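You operate a simulated robot arm through the tools that you are given. There is no shell and no other tool. Be economical: measure what you need, move in short steps, check, and stop when the job is done.

The job below is to be done with a simulated two-armed robot. You get a single attempt, and the scene is never put back.

TASK
Slide the blue rag along the feeder table plate until it stands next to the white wire cassette.

Only the result counts: the job must be done as asked and must still hold three seconds after the hand-in. Knocking over, shifting, dropping, spilling or breaking anything else fails it.

THE ROBOT
Two 7-joint arms with two-finger parallel grippers on one trunk, on a base that drives. Base frame: it is fixed to the floor where the robot stands at the start and does not move with it; the origin is under the middle of the robot, x ahead of it, y to its left, z up. Units: m, rad, N and s.
The left shoulder is at the start at [0.07, 0.134, 0.963], the right one opposite. With the tool pointing down near the work surface each hand reaches from about 0.1 to 0.64 m from the robot's upright axis, wherever it stands, measured 20 degrees to its own side. Payload 1.57 kg a hand.
Tool frame (each hand has its own): the origin (TCP) lies between the finger pads and is the grasp point; the fingertips stand 0.03 m ahead of it; z points along the fingers, y is the line along which they close. The gripper opens to 0.08 m. The fingers are 0.017 m wide and 0.012 m thick; the gripper's body (0.04 by 0.082 m) begins 0.08 m behind the TCP.
Orientation is told as [roll, pitch, yaw] about the base's x, y, z axes, in that order, counted from this pose: with the fingers straight down and closing along the base's y, the tool's x points along the base's -x, its y along +y and its z along -z.

THE INTERFACE
- The arms move only by the tool arm_command. It takes "left_plan", "right_plan" or both (then of equal length, played together; a hand with none holds still); each is text: rows parted by semicolons, each of 7 numbers parted by spaces: the shift along the base's x, y, z in cm, then the turn, a rotation vector about the base's x, y, z in rad, then the gripper command, from -1 (shut) to 1 (fully open), values between in proportion. In form: tx ty tz wx wy wz fingers; .... A call has 1 to 10 rows; each row shifts and turns the commanded pose from where the row before left it. Each row takes 0.2 s and may step no farther than 0.05 m and 0.15 rad from the row before; otherwise, or with a gripper value out of range, the whole call is refused. A pose out of reach is approached as far as the arm can. The call stops where the force on the tool passes 40 N (or 10 N more than at its start, if that is more) or the arm is blocked; 0.2 s more then pass. The fingers move at their own pace (about 0.153 m/s each) and stop on an object; they squeeze with about 21 N. The grip force told is the motor's: it shows also when the fingers shut on nothing. Time passes only in rows, and 0.2 s behind the last, so rows that do not move let the fingers close. The reply holds the time, the measured pose of the TCP, the force on the tool along the base axes, the opening and the grip force, in the units named above and with some noise, and new pictures: "pictures" is both (left out), scene, wrist or none (wrist: the cameras of the hands that moved).
- Cameras (640 x 400 px; columns grow to the right, rows downward): "scene" is now at [0.1372, 0.022, 1.2066]; the picture's right is [0.25, -0.97, 0.00], its down [-0.43, -0.11, -0.90] and it looks along [0.87, 0.22, -0.44] (base axes); focal length 283 px, centre (320, 200). "left" rides on the left gripper at [0.072, 0.007, -0.122] in its tool frame; the picture's right is [-0.09, 1.00, 0.00], its down [-0.84, -0.08, -0.54] and it looks along [-0.54, -0.05, 0.84] (tool axes); focal length 238 px, centre (320, 200). "right" rides on the right gripper at [0.072, -0.007, -0.122] in its tool frame; the picture's right is [0.09, 1.00, 0.00], its down [-0.84, 0.08, -0.54] and it looks along [-0.54, 0.05, 0.84] (tool axes); focal length 238 px, centre (320, 200). There is no depth. A picture from a camera that has moved, and an enlarged one, comes with that camera's place and axes in the base frame and with its lens.
- lift_body(by): slides the trunk up (or, below 0, down) by that many m; the arms and the scene camera ride with it, the base frame stays. It gives what a move gives, with no picture.
- drive_base(legs): drives the robot by 1 to 6 legs, each [ahead, left, turn to the left] in m, m and rad, along the robot's own axes; the way and the turn of a leg run together, so that a leg with both is an arc; at most 1.5 m and 3.142 rad a leg. The arms and the cameras ride along, it lands a little off, and it stops where it bumps. It gives what a move gives, and a new picture of the scene camera.
- head_to(pan, tilt): turns the head with the scene camera to pan (to the left, within 1.501 rad either way) and tilt (down, from -0.506 to 1.204), counted from straight ahead of the robot. It gives what a move gives, and a new picture of the scene camera.
- inspect(camera, box): a new picture of the part [left, top, right, bottom] of that camera's present view, enlarged. No time passes.
- close_job(): hands the job in; it is judged then, once.

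Go step by step. Nothing tells you exact positions but the pictures and the camera data: compare them with the known pose of the tool, close in by small moves and look again before you grip or let go. The budget is 120 turns and 170 pictures, counting those below and the enlarged ones. Unless the task says otherwise, let go and move clear before handing in, and close with one line.

The tools are called as a command line: name --argument value ..., lists and objects as JSON in quotes. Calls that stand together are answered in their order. arm_command: Moves the arms, as the interface text tells. Its arguments: {"type":"object","properties":{"left_plan":{"type":"string"},"right_plan":{"type":"string"},"pictures":{"type":"string","enum":["both","scene","wrist","none"]}},"required":[]} The other tools are called the same way: lift_body (by) slides the trunk up or down; drive_base (legs) drives the base; head_to (pan, tilt) turns the head that bears the scene camera; inspect (camera, box) takes an enlarged picture of a part of a camera's view; close_job () hands the job in.

At the start:

```text
time: 0.0
left_tcp_pos: [0.4055, 0.356, 1.0889]
left_tool_rot: [0.0, -0.002, 0.002]
left_force: [-1.4, -0.1, -0.4]
left_width: 0.0799
left_grip_force: 0.1
right_tcp_pos: [0.4264, -0.0341, 1.0796]
right_tool_rot: [0.0, 0.0, -0.002]
right_force: [0.0, -0.1, -0.5]
right_width: 0.0799
right_grip_force: 0.1
trunk travel left (down, up): [-0.537, 0.403]
robot x, y, heading: [0.0004, -0.0019, -0.002]
head pan, tilt: [0.25, 0.457]
```

scene: 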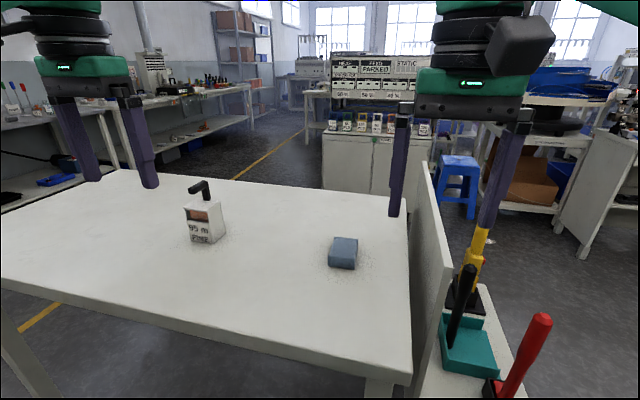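
right: 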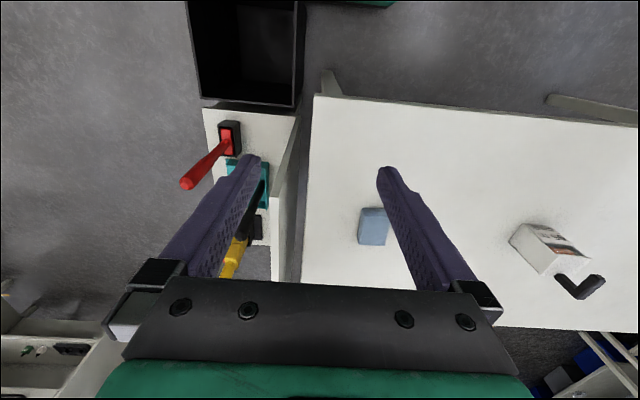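
left: 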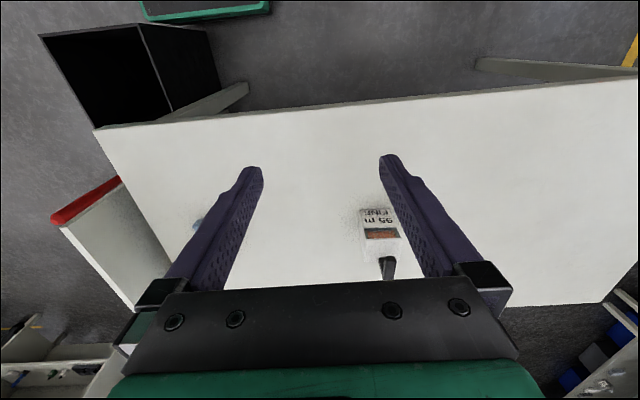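

I see a blue block-like rag near (0.66, 0.10) and a white cassette marked "95 m FINE" near (0.63, 0.43). I'll enlarge both.

inspect --camera "scene" --box '[160, 160, 400, 310]'

inspect --camera "right" --box '[300, 160, 620, 360]'

```text
2.67 times, centred on (280, 235) of scene
camera zoom: at [0.1372, 0.022, 1.2066], right [0.25, -0.97, 0.0], down [-0.43, -0.11, -0.9], along [0.87, 0.22, -0.44], focal length 755 px, centre (427, 107)
```

zoom: 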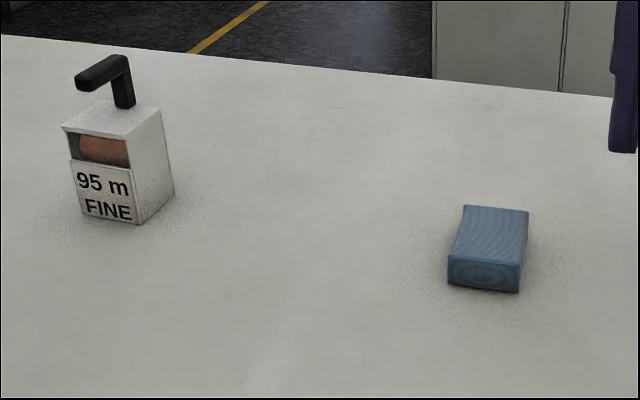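

```text
2.00 times, centred on (460, 260) of right
camera zoom: at [0.3548, -0.0407, 1.2015], right [-0.09, 1.0, 0.0], down [0.84, 0.08, 0.54], along [0.54, 0.05, -0.84], focal length 477 px, centre (40, 80)
```

zoom: 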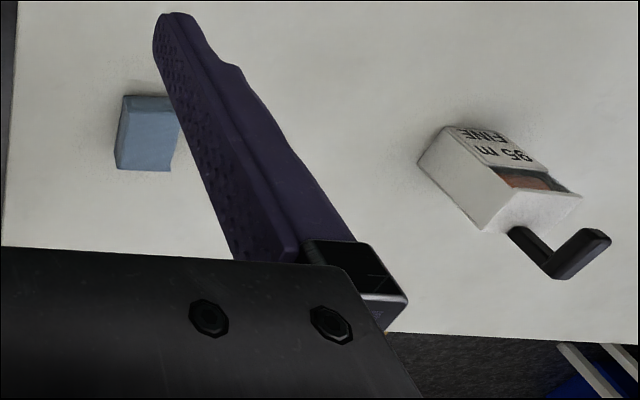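

The rag is roughly x 0.62–0.70, y 0.07–0.127, about 3 cm high. The cassette's near side is at y≈0.425 with nearly the same x range, so a straight +y push will do. I'll drive left, then a bit ahead, so the right hand can reach everything.

drive_base --legs '[[0, 0.2, 0], [0.12, 0, 0]]'

head_to --pan 0.1 --tilt 0.65

```text
time: 2.4
left_tcp_pos: [0.5226, 0.5584, 1.091]
left_tool_rot: [0.001, -0.003, 0.005]
left_force: [1.1, 0.1, -1.2]
left_width: 0.0802
left_grip_force: 0.1
right_tcp_pos: [0.5459, 0.1683, 1.0805]
right_tool_rot: [0.001, -0.002, 0.006]
right_force: [-1.0, -0.8, -0.3]
right_width: 0.0804
right_grip_force: 0.0
trunk travel left (down, up): [-0.537, 0.403]
robot x, y, heading: [0.1182, 0.2022, 0.003]
head pan, tilt: [0.25, 0.457]
camera scene: at [0.2563, 0.2238, 1.2067], right [0.25, -0.97, 0.0], down [-0.43, -0.11, -0.9], along [0.87, 0.23, -0.44], focal length 283 px, centre (320, 200)
```

scene: 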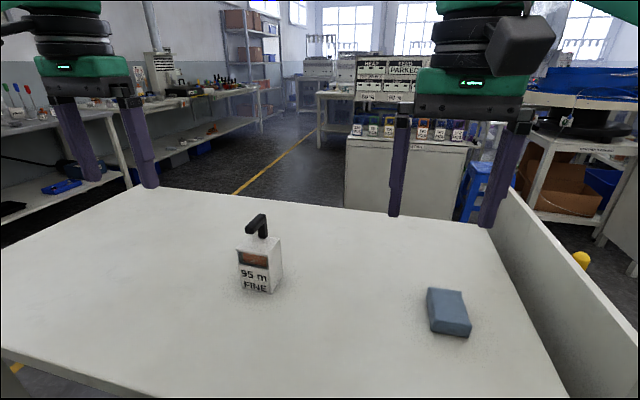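

```text
time: 3.2
left_tcp_pos: [0.523, 0.5606, 1.0897]
left_tool_rot: [0.001, -0.002, 0.009]
left_force: [-0.2, -1.2, -0.2]
left_width: 0.0802
left_grip_force: 0.1
right_tcp_pos: [0.5472, 0.169, 1.0796]
right_tool_rot: [0.0, -0.002, 0.006]
right_force: [-0.1, 0.3, 0.1]
right_width: 0.0795
right_grip_force: 0.0
trunk travel left (down, up): [-0.537, 0.403]
robot x, y, heading: [0.1192, 0.1975, 0.009]
head pan, tilt: [0.099, 0.649]
camera scene: at [0.2545, 0.2101, 1.1895], right [0.1, -0.99, 0.0], down [-0.6, -0.06, -0.8], along [0.79, 0.08, -0.6], focal length 283 px, centre (320, 200)
```

scene: 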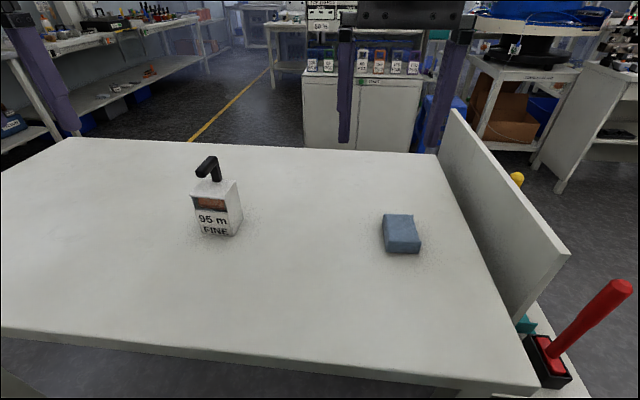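

Next to the rag there is a side board at y≈-0.05, its top at z≈0.94. I'll bring the right hand over the gap on the rag's -y side, yawed 90° so that both fingers push, with a slight lean away from the board.

arm_command --right_plan "1.1 -1.25 0 0 0 0.15 0.25;1.1 -1.25 0 0 0 0.15 0.25;1.1 -1.25 0 0 0 0.15 0.25;1.1 -1.25 0 0 0 0.15 0.25;1.1 -1.25 0 0 0 0.15 0.25;1.1 -1.25 0 0 0 0.15 0.25;1.1 -1.25 0 0 0 0.15 0.25;1.1 -1.25 0 0 0 0.15 0.25;1.1 -1.25 0 0 0 0.15 0.25;1.1 -1.25 0 0 0 0.15 0.25" --pictures "none"

arm_command --right_plan "0 0 0 0 0 0.062 0.25;0 0 -3 -0.1 0 0 0.25;0 0 -3 -0.1 0 0 0.25;0 0 -3 0 0 0 0.25;0 0 0 0 0 0 0.25"

```text
time: 5.4
left_tcp_pos: [0.5221, 0.5594, 1.0908]
left_tool_rot: [0.001, 0.0, 0.008]
left_force: [-0.3, 0.1, 0.7]
left_width: 0.0799
left_grip_force: 0.1
right_tcp_pos: [0.3725, 0.1688, 0.9395]
right_tool_rot: [-0.001, -0.002, 1.502]
right_force: [0.3, -0.3, 0.4]
right_width: 0.0503
right_grip_force: 0.0
right hand out of reach, approached as far as the arm can: row 3, 4, 5, 6, 7, 8, 9, 10
trunk travel left (down, up): [-0.537, 0.403]
robot x, y, heading: [0.122, 0.2018, 0.007]
head pan, tilt: [0.099, 0.649]
```

```text
time: 6.6
left_tcp_pos: [0.5229, 0.5596, 1.089]
left_tool_rot: [-0.001, -0.003, 0.007]
left_force: [0.0, -0.8, 0.3]
left_width: 0.0799
left_grip_force: 0.0
right_tcp_pos: [0.3593, 0.1743, 0.8468]
right_tool_rot: [0.0, 0.201, 1.565]
right_force: [0.1, 0.3, 0.9]
right_width: 0.0502
right_grip_force: 0.0
right hand out of reach, approached as far as the arm can: row 1
trunk travel left (down, up): [-0.537, 0.403]
robot x, y, heading: [0.1166, 0.2026, 0.006]
head pan, tilt: [0.099, 0.649]
camera scene: at [0.254, 0.2102, 1.1895], right [0.1, -0.99, 0.0], down [-0.6, -0.06, -0.8], along [0.79, 0.08, -0.6], focal length 283 px, centre (320, 200)
camera right: at [0.368, 0.1281, 0.9805], right [-1.0, -0.09, 0.02], down [-0.07, 0.93, 0.36], along [-0.05, 0.36, -0.93], focal length 238 px, centre (320, 200)
```

scene: 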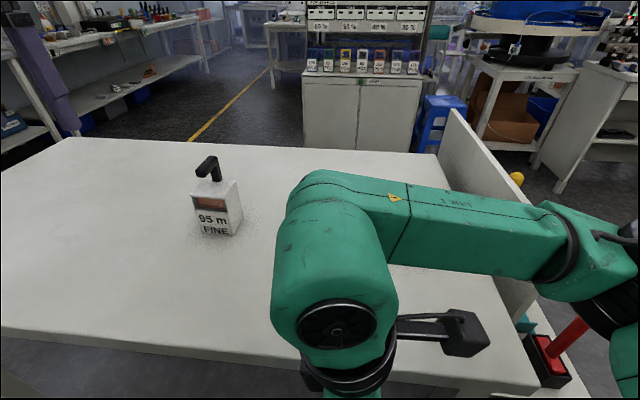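
right: 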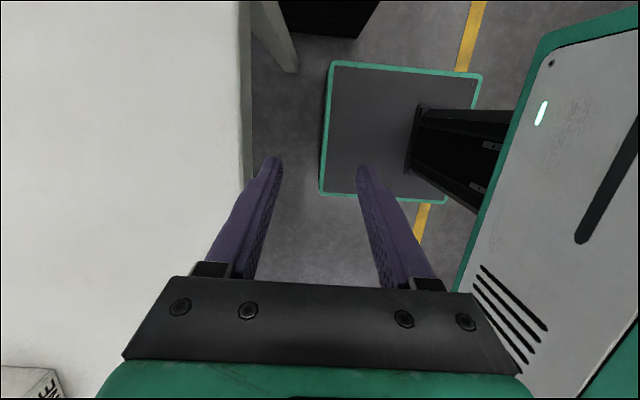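

The arm fell back toward the robot and ended low in front of the table edge, touching nothing. I'll lift straight up first, then check.

arm_command --right_plan "0 0 3 0 0 0 0.25;0 0 3 0 0 0 0.25;0 0 3 0 0 0 0.25;0 0 3 0 0 0 0.25" --pictures "none"

```text
time: 7.6
left_tcp_pos: [0.522, 0.56, 1.0895]
left_tool_rot: [-0.001, -0.003, 0.007]
left_force: [0.4, -0.1, -1.0]
left_width: 0.0801
left_grip_force: 0.1
right_tcp_pos: [0.3418, 0.1781, 0.9578]
right_tool_rot: [-0.004, 0.198, 1.566]
right_force: [-0.1, -0.6, 0.0]
right_width: 0.05
right_grip_force: 0.2
right hand out of reach, approached as far as the arm can: row 3, 4
trunk travel left (down, up): [-0.537, 0.403]
robot x, y, heading: [0.1188, 0.2035, 0.008]
head pan, tilt: [0.099, 0.649]
```

Raising the trunk should put the hand back in a better range. Then I'll move forward at a safe height.

lift_body --by 0.1

arm_command --right_plan "3 -1 -1 0 0 0 0.25;3 -1 -1 0 0 0 0.25;3 -1 -1 0 0 0 0.25;3 -1 -1 0 0 0 0.25" --pictures "scene"

```text
time: 8.9
left_tcp_pos: [0.5235, 0.559, 1.1889]
left_tool_rot: [0.0, -0.002, 0.005]
left_force: [-0.2, -0.1, 0.7]
left_width: 0.0799
left_grip_force: 0.1
right_tcp_pos: [0.3427, 0.1776, 1.0572]
right_tool_rot: [-0.001, 0.197, 1.564]
right_force: [-0.5, 1.0, 0.8]
right_width: 0.0501
right_grip_force: 0.2
trunk travel left (down, up): [-0.637, 0.303]
robot x, y, heading: [0.1181, 0.2008, 0.008]
head pan, tilt: [0.099, 0.649]
```

```text
time: 9.9
left_tcp_pos: [0.5237, 0.5589, 1.1893]
left_tool_rot: [0.0, -0.002, 0.006]
left_force: [-0.2, -0.2, -0.8]
left_width: 0.0801
left_grip_force: 0.0
right_tcp_pos: [0.3664, 0.1646, 0.9852]
right_tool_rot: [-0.002, 0.2, 1.561]
right_force: [0.4, -0.8, -0.7]
right_width: 0.0501
right_grip_force: 0.1
right hand out of reach, approached as far as the arm can: row 1, 2, 3, 4
trunk travel left (down, up): [-0.637, 0.303]
robot x, y, heading: [0.1199, 0.2008, 0.006]
head pan, tilt: [0.099, 0.649]
camera scene: at [0.2548, 0.2098, 1.2894], right [0.1, -0.99, 0.0], down [-0.6, -0.06, -0.8], along [0.79, 0.08, -0.6], focal length 283 px, centre (320, 200)
```

scene: 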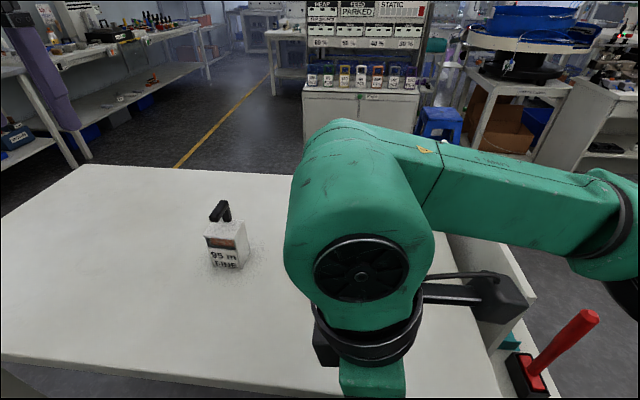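

The 90° yaw keeps the wrist at its limit, so I'll undo the lean and yaw. Instead I'll grasp the 5.7 cm wide rag across y at yaw 0 and drag it along the plate.

arm_command --right_plan "0 0 0 0.1 0 0 0.25;0 0 0 0.1 0 0 0.25;0 0 0 0 0 -0.15 0.25;0 0 0 0 0 -0.15 0.25;0 0 0 0 0 -0.15 0.25;0 0 0 0 0 -0.15 0.25;0 0 0 0 0 -0.15 0.25;0 0 0 0 0 -0.15 0.25;0 0 0 0 0 -0.15 0.25;0 0 0 0 0 -0.15 0.25" --pictures "none"

arm_command --right_plan "0 0 0 0 0 -0.15 0.25;0 0 0 0 0 -0.15 0.25;0 0 0 0 0 -0.066 0.25;0 0 0 0 0 0 1" --pictures "none"

```text
time: 12.1
left_tcp_pos: [0.5239, 0.5603, 1.19]
left_tool_rot: [0.001, -0.002, 0.006]
left_force: [0.5, 0.0, 0.0]
left_width: 0.0802
left_grip_force: 0.1
right_tcp_pos: [0.3639, 0.1652, 0.9864]
right_tool_rot: [0.001, -0.001, 0.359]
right_force: [-0.3, 0.1, 0.5]
right_width: 0.0499
right_grip_force: 0.0
trunk travel left (down, up): [-0.637, 0.303]
robot x, y, heading: [0.1176, 0.2004, 0.007]
head pan, tilt: [0.099, 0.649]
```

```text
time: 13.1
left_tcp_pos: [0.5222, 0.5608, 1.1905]
left_tool_rot: [-0.001, 0.0, 0.009]
left_force: [-0.2, -0.1, 0.0]
left_width: 0.0801
left_grip_force: 0.0
right_tcp_pos: [0.3659, 0.1653, 0.9874]
right_tool_rot: [-0.001, -0.003, -0.001]
right_force: [0.3, 0.3, 0.4]
right_width: 0.0801
right_grip_force: 0.0
trunk travel left (down, up): [-0.637, 0.303]
robot x, y, heading: [0.1191, 0.204, 0.007]
head pan, tilt: [0.099, 0.649]
```

Yaw is back to 0. Now I'll move above the rag.

arm_command --right_plan "2.9 -0.67 0 0 0 0 1;2.9 -0.67 0 0 0 0 1;2.9 -0.67 0 0 0 0 1;2.9 -0.67 0 0 0 0 1;2.9 -0.67 0 0 0 0 1;2.9 -0.67 0 0 0 0 1;2.9 -0.67 0 0 0 0 1;2.9 -0.67 0 0 0 0 1;2.9 -0.67 0 0 0 0 1;2.9 -0.67 0 0 0 0 1"

```text
time: 15.3
left_tcp_pos: [0.5232, 0.5593, 1.1893]
left_tool_rot: [0.0, 0.001, 0.006]
left_force: [-0.4, -0.4, 0.0]
left_width: 0.0799
left_grip_force: 0.1
right_tcp_pos: [0.6574, 0.0996, 0.9836]
right_tool_rot: [-0.001, 0.0, 0.0]
right_force: [0.0, 0.7, -0.4]
right_width: 0.0801
right_grip_force: 0.1
trunk travel left (down, up): [-0.637, 0.303]
robot x, y, heading: [0.1205, 0.2027, 0.006]
head pan, tilt: [0.099, 0.649]
camera scene: at [0.2551, 0.2104, 1.2893], right [0.1, -0.99, 0.0], down [-0.6, -0.06, -0.8], along [0.79, 0.08, -0.61], focal length 283 px, centre (320, 200)
camera right: at [0.5862, 0.0933, 1.1056], right [-0.09, 1.0, 0.0], down [0.84, 0.08, 0.54], along [0.54, 0.05, -0.84], focal length 238 px, centre (320, 200)
```

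scene: 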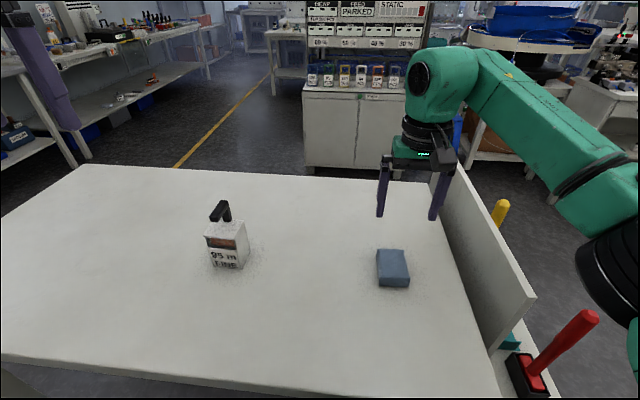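
right: 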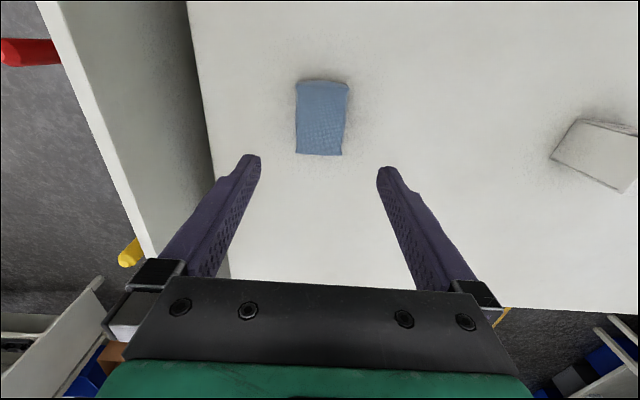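

The hand is centred over the rag, which measures x 0.617–0.697, y 0.073–0.127. I'll descend with the fingers straddling it.

arm_command --right_plan "0 0 -3 0 0 0 1;0 0 -3 0 0 0 1;0 0 -3 0 0 0 1;0 0 -2.5 0 0 0 1;0 0 -1.5 0 0 0 1;0 0 -0.7 0 0 0 1"

```text
time: 16.7
left_tcp_pos: [0.5245, 0.5604, 1.1896]
left_tool_rot: [0.0, -0.003, 0.007]
left_force: [-0.4, 0.2, -0.6]
left_width: 0.0799
left_grip_force: 0.0
right_tcp_pos: [0.6562, 0.0983, 0.8487]
right_tool_rot: [0.0, 0.0, -0.002]
right_force: [-0.5, 0.1, -0.3]
right_width: 0.08
right_grip_force: 0.1
trunk travel left (down, up): [-0.637, 0.303]
robot x, y, heading: [0.1199, 0.2015, 0.003]
head pan, tilt: [0.099, 0.649]
camera scene: at [0.2544, 0.21, 1.2895], right [0.1, -0.99, 0.0], down [-0.6, -0.06, -0.8], along [0.79, 0.08, -0.6], focal length 283 px, centre (320, 200)
camera right: at [0.5839, 0.093, 0.9709], right [-0.09, 1.0, 0.0], down [0.84, 0.08, 0.54], along [0.54, 0.05, -0.84], focal length 238 px, centre (320, 200)
```

scene: 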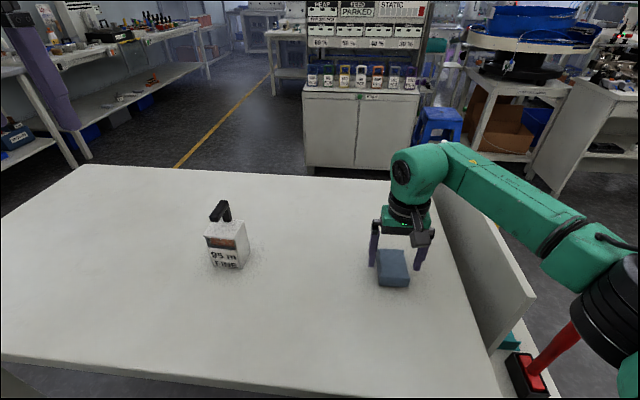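
right: 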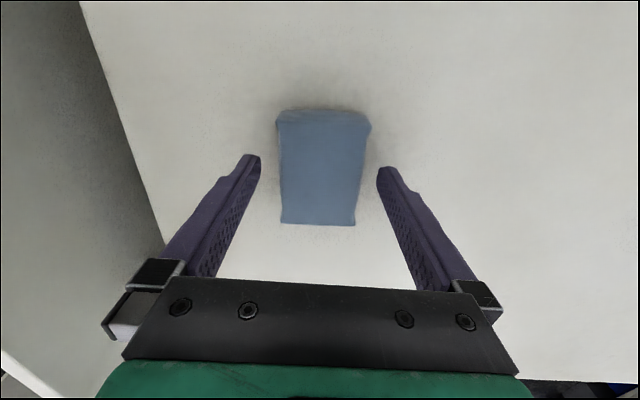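

The fingers straddle the rag. I'll go down 1 cm more and close gently.

arm_command --right_plan "0 0.1 -0.5 0 0 0 1;0 0 -0.5 0 0 0 1;0 0 0 0 0 0 0.5;0 0 0 0 0 0 0.3;0 0 0 0 0 0 0.2;0 0 0 0 0 0 0.2"

```text
time: 18.1
left_tcp_pos: [0.5226, 0.5595, 1.1885]
left_tool_rot: [0.0, -0.001, 0.005]
left_force: [-1.1, -0.6, -0.5]
left_width: 0.0798
left_grip_force: 0.0
right_tcp_pos: [0.6557, 0.0991, 0.8407]
right_tool_rot: [0.0, -0.003, -0.001]
right_force: [0.2, 0.0, -0.4]
right_width: 0.0596
right_grip_force: 21.1
trunk travel left (down, up): [-0.637, 0.303]
robot x, y, heading: [0.1199, 0.1999, 0.004]
head pan, tilt: [0.099, 0.649]
camera scene: at [0.2544, 0.2099, 1.2894], right [0.1, -0.99, 0.0], down [-0.6, -0.06, -0.8], along [0.79, 0.08, -0.6], focal length 283 px, centre (320, 200)
camera right: at [0.5841, 0.0928, 0.9616], right [-0.09, 1.0, 0.0], down [0.84, 0.08, 0.54], along [0.54, 0.05, -0.84], focal length 238 px, centre (320, 200)
```

scene: 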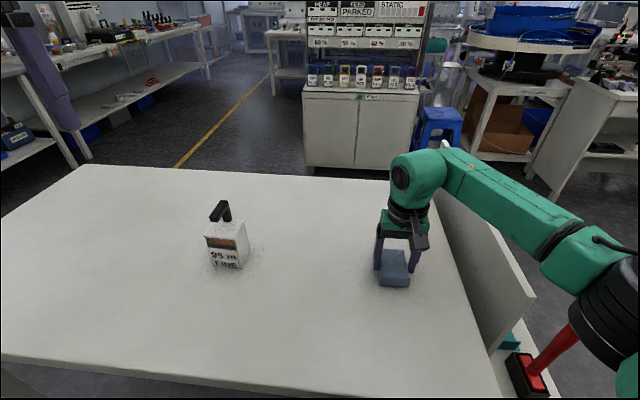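
right: 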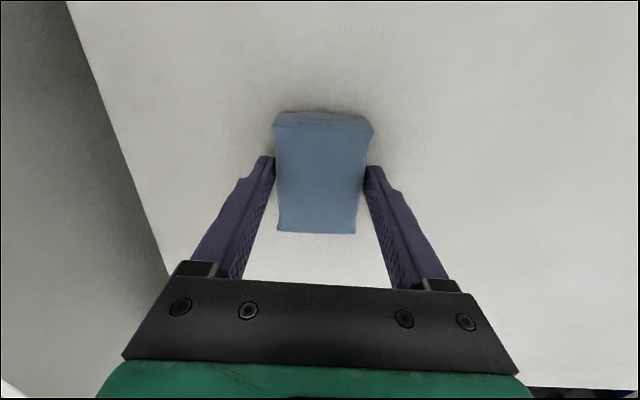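

The grip is firm at 6 cm. Next I'll drag along +y by 20 cm, then look.

arm_command --right_plan "0 1 0 0 0 0 0.2;0 2 0 0 0 0 0.2;0 2.3 0 0 0 0 0.2;0 2.3 0 0 0 0 0.2;0 2.3 0 0 0 0 0.2;0 2.3 0 0 0 0 0.2;0 2.3 0 0 0 0 0.2;0 2.3 0 0 0 0 0.2;0 2.2 0 0 0 0 0.2;0 1 0 0 0 0 0.2"

```text
time: 20.3
left_tcp_pos: [0.5241, 0.56, 1.191]
left_tool_rot: [0.0, -0.002, 0.007]
left_force: [0.9, 0.2, -0.4]
left_width: 0.0799
left_grip_force: 0.1
right_tcp_pos: [0.6461, 0.2873, 0.8433]
right_tool_rot: [0.0, -0.003, -0.002]
right_force: [-0.8, 0.0, 0.0]
right_width: 0.0591
right_grip_force: 21.0
right hand out of reach, approached as far as the arm can: row 9, 10
trunk travel left (down, up): [-0.637, 0.303]
robot x, y, heading: [0.1217, 0.2002, 0.002]
head pan, tilt: [0.099, 0.649]
camera scene: at [0.2546, 0.2098, 1.2894], right [0.1, -0.99, 0.0], down [-0.6, -0.06, -0.8], along [0.79, 0.08, -0.6], focal length 283 px, centre (320, 200)
camera right: at [0.5748, 0.281, 0.9647], right [-0.09, 1.0, 0.0], down [0.84, 0.08, 0.54], along [0.54, 0.05, -0.84], focal length 238 px, centre (320, 200)
```

scene: 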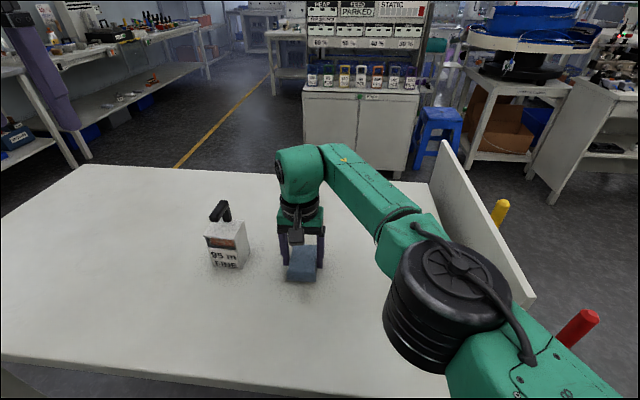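
right: 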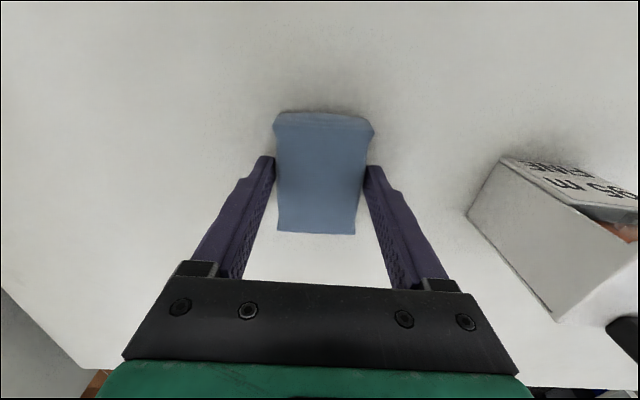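

The arm reaches its limit at y≈0.29, with the rag's +y face at about 0.317 and the cassette face at about 0.42. I'll release, raise the hand, move it back in -y, drive the base left and regrasp.

arm_command --right_plan "0 0 -0.2 0 0 0 0.2;0 0 0 0 0 0 1;0 0 0 0 0 0 1;0 0 2.5 0 0 0 1;0 -1 2.5 0 0 0 1;0 -3 1 0 0 0 1;0 -3 0 0 0 0 1;0 -3 0 0 0 0 1" --pictures "scene"

```text
time: 22.1
left_tcp_pos: [0.5231, 0.5579, 1.1896]
left_tool_rot: [0.001, -0.003, 0.008]
left_force: [-0.6, 0.3, 0.8]
left_width: 0.0801
left_grip_force: 0.1
right_tcp_pos: [0.6474, 0.1861, 0.9001]
right_tool_rot: [0.005, 0.001, -0.001]
right_force: [-0.5, 0.8, -0.3]
right_width: 0.0798
right_grip_force: 0.1
trunk travel left (down, up): [-0.637, 0.303]
robot x, y, heading: [0.1164, 0.2002, 0.004]
head pan, tilt: [0.099, 0.649]
camera scene: at [0.2543, 0.2085, 1.2895], right [0.1, -0.99, 0.0], down [-0.6, -0.06, -0.8], along [0.79, 0.08, -0.6], focal length 283 px, centre (320, 200)
```

scene: 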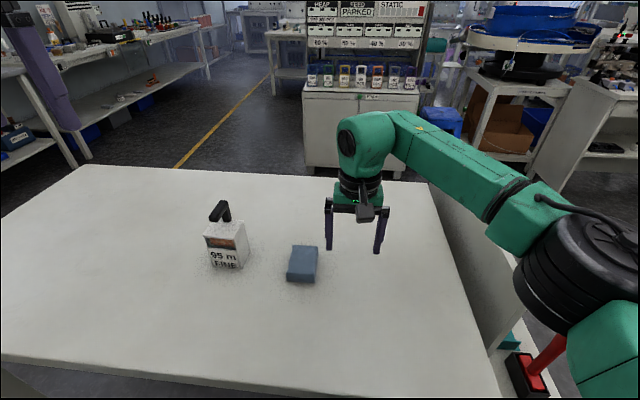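

The rag has slid cleanly and stands free. Driving left 0.1 m puts the hand back above it.

drive_base --legs '[[0, 0.1, 0]]'

inspect --camera "right" --box '[0, 0, 640, 400]'

```text
time: 23.2
left_tcp_pos: [0.5222, 0.6587, 1.1902]
left_tool_rot: [0.002, -0.003, 0.008]
left_force: [0.0, -0.2, -0.7]
left_width: 0.0801
left_grip_force: 0.1
right_tcp_pos: [0.6466, 0.2874, 0.8986]
right_tool_rot: [0.001, -0.001, 0.001]
right_force: [0.2, -0.3, -0.1]
right_width: 0.0797
right_grip_force: 0.1
trunk travel left (down, up): [-0.637, 0.303]
robot x, y, heading: [0.1221, 0.3001, 0.005]
head pan, tilt: [0.099, 0.649]
camera scene: at [0.2538, 0.3096, 1.2895], right [0.11, -0.99, 0.0], down [-0.6, -0.06, -0.8], along [0.79, 0.08, -0.6], focal length 283 px, centre (320, 200)
```

scene: 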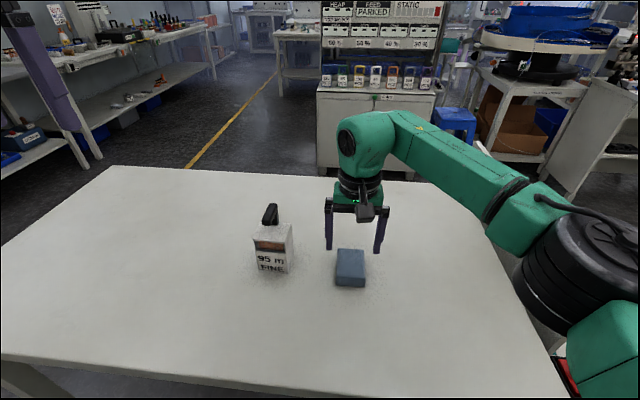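

```text
1.00 times, centred on (320, 200) of right
camera zoom: at [0.5749, 0.2813, 1.0212], right [-0.09, 1.0, 0.0], down [0.84, 0.08, 0.54], along [0.54, 0.05, -0.84], focal length 238 px, centre (320, 200)
```

zoom: 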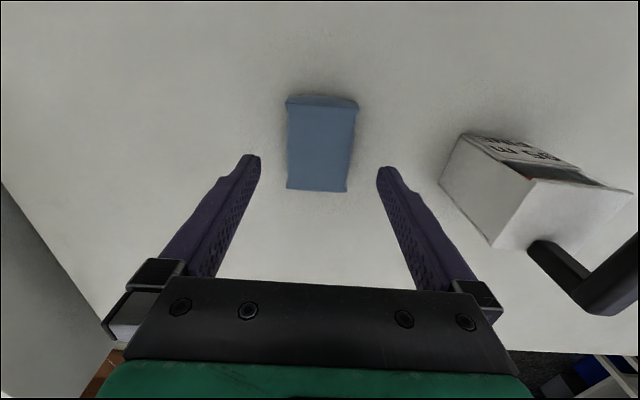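

The hand is aligned over the rag and the cassette face is at y≈0.42. I'll lower, regrip and drag 7.2 cm, which leaves clearance between the outer finger and the cassette.

arm_command --right_plan "0 0 -2 0 0 0 1;0 0 -2 0 0 0 1;0 0 -1.4 0 0 0 1;0 0 -0.4 0 0 0 1;0 0 0 0 0 0 0.4;0 0 0 0 0 0 0.2;0 0 0 0 0 0 0.2;0 0 0 0 0 0 0.2" --pictures "wrist"

arm_command --right_plan "0 1 0 0 0 0 0.2;0 2 0 0 0 0 0.2;0 2 0 0 0 0 0.2;0 1.2 0 0 0 0 0.2;0 0 0 0 0 0 0.2"

```text
time: 25.1
left_tcp_pos: [0.5223, 0.6592, 1.1903]
left_tool_rot: [-0.001, -0.002, 0.008]
left_force: [-0.5, -1.1, 0.2]
left_width: 0.0802
left_grip_force: 0.0
right_tcp_pos: [0.6459, 0.2865, 0.8409]
right_tool_rot: [0.001, -0.002, 0.0]
right_force: [-1.0, -0.7, 0.4]
right_width: 0.059
right_grip_force: 21.2
trunk travel left (down, up): [-0.637, 0.303]
robot x, y, heading: [0.1174, 0.2999, 0.01]
head pan, tilt: [0.099, 0.649]
camera right: at [0.5752, 0.2818, 0.9635], right [-0.09, 1.0, 0.0], down [0.84, 0.08, 0.54], along [0.54, 0.05, -0.84], focal length 238 px, centre (320, 200)
```

right: 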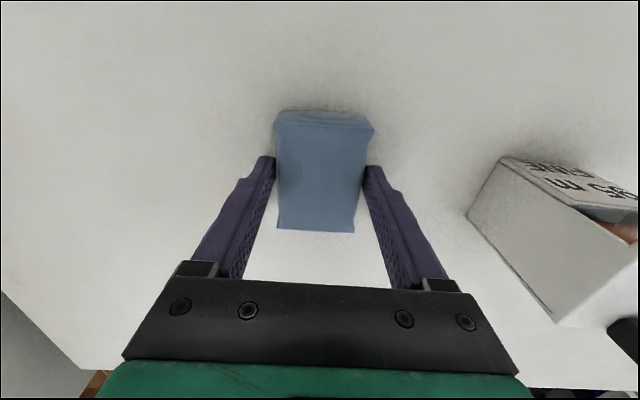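

```text
time: 26.2
left_tcp_pos: [0.5211, 0.6605, 1.1889]
left_tool_rot: [0.0, -0.001, 0.009]
left_force: [0.9, -0.2, 0.2]
left_width: 0.0799
left_grip_force: 0.2
right_tcp_pos: [0.6468, 0.3502, 0.8418]
right_tool_rot: [0.0, -0.003, 0.0]
right_force: [-0.2, 0.0, 2.8]
right_width: 0.0592
right_grip_force: 21.1
trunk travel left (down, up): [-0.637, 0.303]
robot x, y, heading: [0.1185, 0.3006, 0.002]
head pan, tilt: [0.099, 0.649]
camera scene: at [0.2534, 0.3102, 1.2895], right [0.11, -0.99, 0.0], down [-0.6, -0.06, -0.8], along [0.79, 0.08, -0.6], focal length 283 px, centre (320, 200)
camera right: at [0.5749, 0.3437, 0.9632], right [-0.09, 1.0, 0.0], down [0.84, 0.08, 0.54], along [0.54, 0.05, -0.84], focal length 238 px, centre (320, 200)
```

scene: 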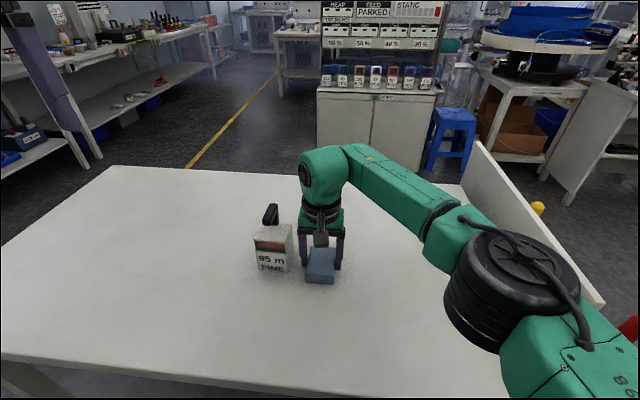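
right: 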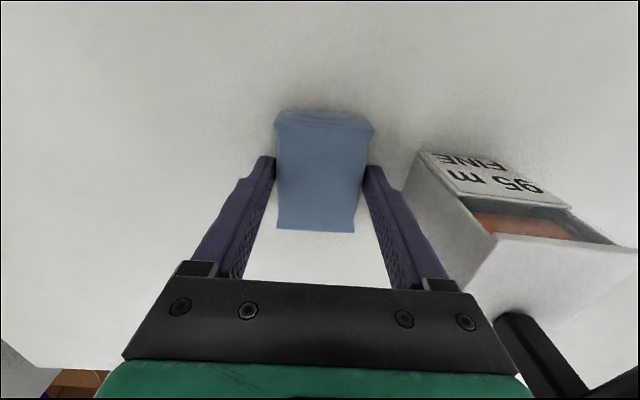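

The finger's outer face is at y≈0.392, with the cassette at about 0.421. I'll go 1 cm more, open just slightly and lift out.

arm_command --right_plan "0 1 0 0 0 0 0.2;0 0 0 0 0 0 0.2;0 0 0 0 0 0 0.7;0 0 0 0 0 0 0.7"

```text
time: 27.2
left_tcp_pos: [0.5224, 0.6596, 1.1908]
left_tool_rot: [0.001, -0.001, 0.008]
left_force: [0.2, 0.4, 0.4]
left_width: 0.08
left_grip_force: 0.1
right_tcp_pos: [0.647, 0.3597, 0.8397]
right_tool_rot: [0.001, -0.002, -0.001]
right_force: [-0.4, 0.5, 0.2]
right_width: 0.0678
right_grip_force: 0.1
trunk travel left (down, up): [-0.637, 0.303]
robot x, y, heading: [0.1205, 0.3003, 0.008]
head pan, tilt: [0.099, 0.649]
camera scene: at [0.2536, 0.3103, 1.2895], right [0.11, -0.99, 0.0], down [-0.6, -0.06, -0.8], along [0.79, 0.08, -0.6], focal length 283 px, centre (320, 200)
camera right: at [0.5749, 0.3539, 0.9626], right [-0.09, 1.0, 0.0], down [0.84, 0.08, 0.54], along [0.54, 0.05, -0.84], focal length 238 px, centre (320, 200)
```

scene: 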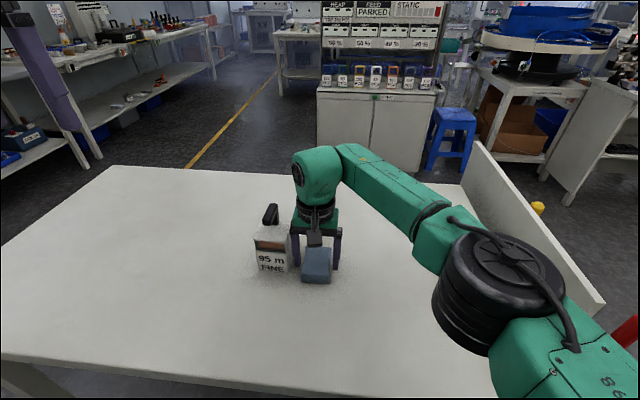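
right: 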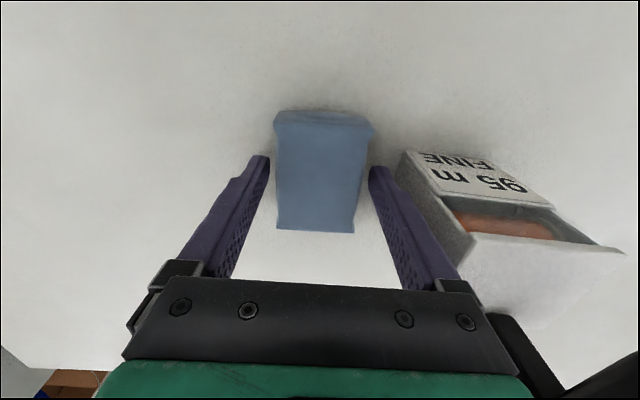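

Released, and the rag stays put with a gap of about 3 cm. I'll lift, close the fingers, come down behind the rag and nudge it closer.

arm_command --right_plan "0 0 2 0 0 0 0.7;0 0 2.5 0 0 0 0.7;0 0 1 0 0 0 0.7;0 -3 0 0 0 0 0;0 -4 0 0 0 0 -1;0 0 0 0 0 0 -1;0 0 -2.5 0 0 0 -1;0 0 -2.5 0 0 0 -1;0 0 -0.5 0 0 0 -1"

```text
time: 29.2
left_tcp_pos: [0.5211, 0.6605, 1.1886]
left_tool_rot: [0.0, -0.003, 0.01]
left_force: [0.6, 0.2, -1.1]
left_width: 0.0798
left_grip_force: 0.0
right_tcp_pos: [0.6468, 0.2894, 0.8413]
right_tool_rot: [-0.003, -0.002, 0.0]
right_force: [0.6, 0.0, 0.2]
right_width: 0.0
right_grip_force: 20.5
trunk travel left (down, up): [-0.637, 0.303]
robot x, y, heading: [0.1185, 0.2984, 0.004]
head pan, tilt: [0.099, 0.649]
camera scene: at [0.2536, 0.3108, 1.2895], right [0.11, -0.99, 0.0], down [-0.6, -0.06, -0.8], along [0.79, 0.08, -0.6], focal length 283 px, centre (320, 200)
camera right: at [0.5755, 0.2832, 0.9626], right [-0.09, 1.0, 0.0], down [0.84, 0.08, 0.54], along [0.54, 0.05, -0.84], focal length 238 px, centre (320, 200)
```

scene: 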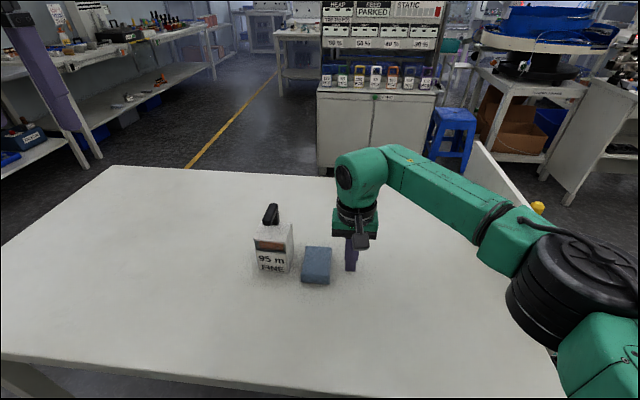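
right: 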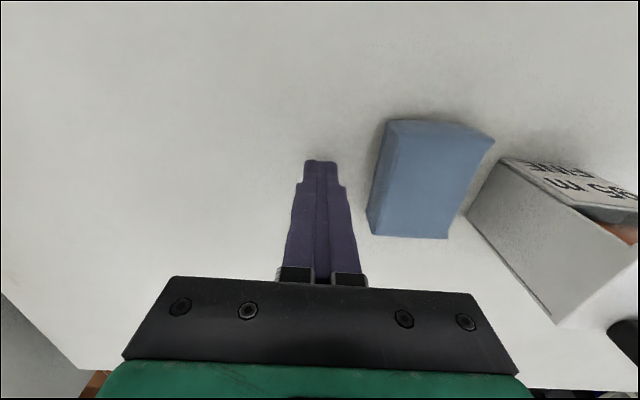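

The closed fingers stand about 3 cm from the rag. I'll approach and push in small steps.

arm_command --right_plan "0 1 0 0 0 0 -1;0 1 0 0 0 0 -1;0 1 0 0 0 0 -1;0 0.6 0 0 0 0 -1;0 0.4 0 0 0 0 -1;0 0 0 0 0 0 -1" --pictures "wrist"

inspect --camera "scene" --box '[230, 190, 390, 290]'

```text
time: 30.6
left_tcp_pos: [0.522, 0.6612, 1.1904]
left_tool_rot: [0.0, -0.002, 0.01]
left_force: [0.4, 0.1, -0.1]
left_width: 0.08
left_grip_force: 0.0
right_tcp_pos: [0.6466, 0.3296, 0.8414]
right_tool_rot: [-0.002, -0.002, 0.0]
right_force: [-0.1, 0.0, -0.4]
right_width: 0.0001
right_grip_force: 20.8
trunk travel left (down, up): [-0.637, 0.303]
robot x, y, heading: [0.1225, 0.2985, 0.008]
head pan, tilt: [0.099, 0.649]
camera right: at [0.5743, 0.3236, 0.9633], right [-0.09, 1.0, 0.0], down [0.84, 0.08, 0.54], along [0.54, 0.05, -0.84], focal length 238 px, centre (320, 200)
```

right: 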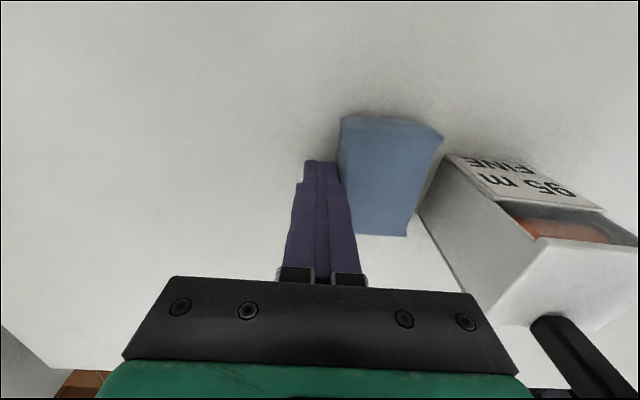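

```text
4.00 times, centred on (310, 240) of scene
camera zoom: at [0.2538, 0.3102, 1.2895], right [0.11, -0.99, 0.0], down [-0.6, -0.06, -0.8], along [0.79, 0.08, -0.6], focal length 1133 px, centre (360, 40)
```

zoom: 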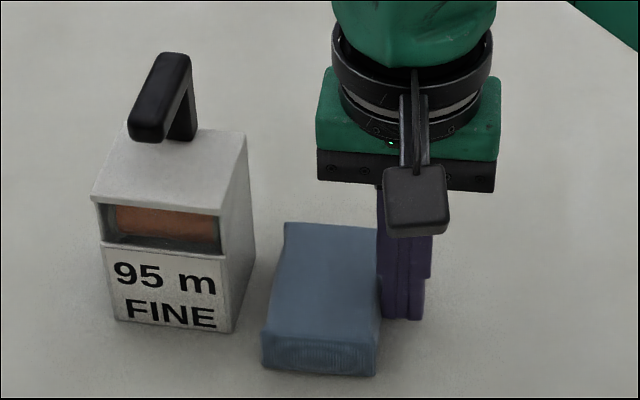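

Contact is made and the gap is now about 1.8 cm. I'll push 1 cm more in small steps.

arm_command --right_plan "0 0.3 0 0 0 0 -1;0 0.3 0 0 0 0 -1;0 0.3 0 0 0 0 -1;0 0.1 0 0 0 0 -1;0 0 0 0 0 0 -1" --pictures "wrist"

inspect --camera "scene" --box '[230, 190, 390, 290]'

```text
time: 31.9
left_tcp_pos: [0.5218, 0.6599, 1.1902]
left_tool_rot: [0.0, -0.001, 0.008]
left_force: [-0.4, -0.1, 0.4]
left_width: 0.0799
left_grip_force: 0.0
right_tcp_pos: [0.6466, 0.3396, 0.8403]
right_tool_rot: [0.0, -0.002, 0.001]
right_force: [0.2, -1.1, -0.3]
right_width: 0.0001
right_grip_force: 20.5
trunk travel left (down, up): [-0.637, 0.303]
robot x, y, heading: [0.1185, 0.3018, 0.009]
head pan, tilt: [0.099, 0.649]
camera right: at [0.5749, 0.333, 0.9624], right [-0.09, 1.0, 0.0], down [0.84, 0.08, 0.54], along [0.54, 0.05, -0.84], focal length 238 px, centre (320, 200)
```

right: 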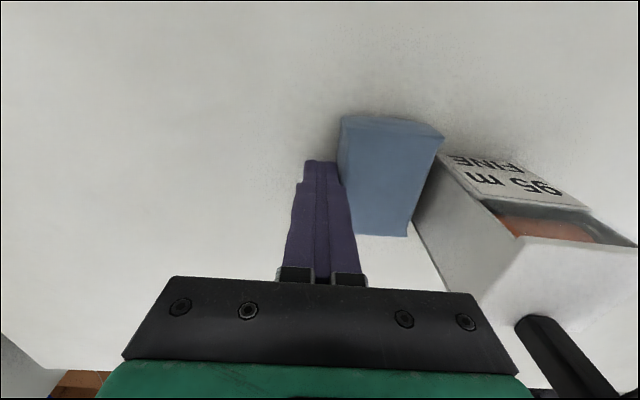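

```text
4.00 times, centred on (310, 240) of scene
camera zoom: at [0.2537, 0.3103, 1.2895], right [0.11, -0.99, 0.0], down [-0.6, -0.06, -0.8], along [0.79, 0.08, -0.6], focal length 1133 px, centre (360, 40)
```

zoom: 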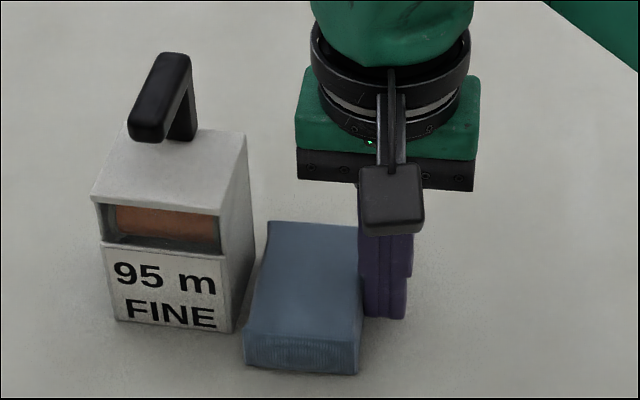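

The rag now stands about 8 mm beside the cassette, which hasn't moved. I'll back off in -y, lift clear and look once more.

arm_command --right_plan "0 -1 0 0 0 0 -1;0 -3 0 0 0 0 -1;0 -3 1 0 0 0 -1;0 -2 3 0 0 0 -1;0 0 3 0 0 0 -1" --pictures "scene"

inspect --camera "scene" --box '[230, 190, 390, 290]'

```text
time: 33.0
left_tcp_pos: [0.5227, 0.6605, 1.1893]
left_tool_rot: [0.0, -0.002, 0.009]
left_force: [0.4, 0.1, 0.3]
left_width: 0.08
left_grip_force: 0.0
right_tcp_pos: [0.6461, 0.2501, 0.9121]
right_tool_rot: [0.0, -0.002, 0.0]
right_force: [0.4, 0.5, 0.1]
right_width: 0.0002
right_grip_force: 21.0
trunk travel left (down, up): [-0.637, 0.303]
robot x, y, heading: [0.1198, 0.3003, 0.005]
head pan, tilt: [0.099, 0.649]
camera scene: at [0.2533, 0.3109, 1.2895], right [0.11, -0.99, 0.0], down [-0.6, -0.06, -0.8], along [0.79, 0.08, -0.6], focal length 283 px, centre (320, 200)
```

scene: 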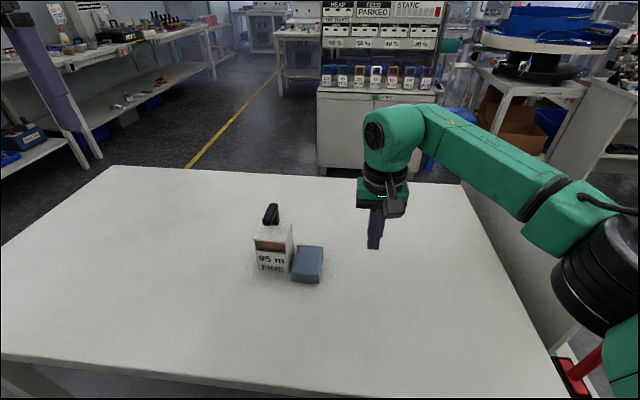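

```text
4.00 times, centred on (310, 240) of scene
camera zoom: at [0.2533, 0.3109, 1.2895], right [0.11, -0.99, 0.0], down [-0.6, -0.06, -0.8], along [0.79, 0.08, -0.6], focal length 1133 px, centre (360, 40)
```

zoom: 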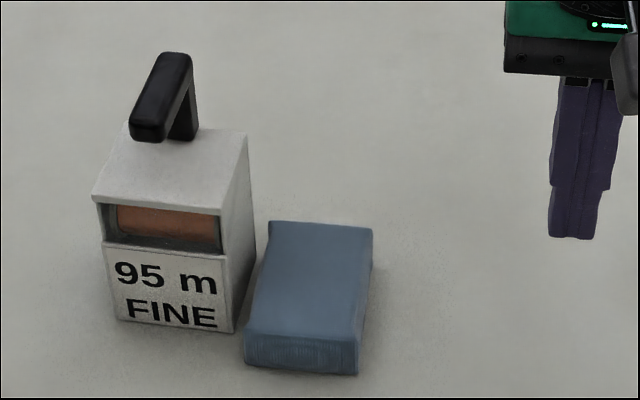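

The rag stands right beside the undisturbed cassette and the hand is clear, so I'm handing in.

close_job

```text
The job is handed in.
```

I slid the blue rag along the plate until it stood about 8 mm from the white wire cassette. The cassette did not move, the hand was clear, and I handed the job in.
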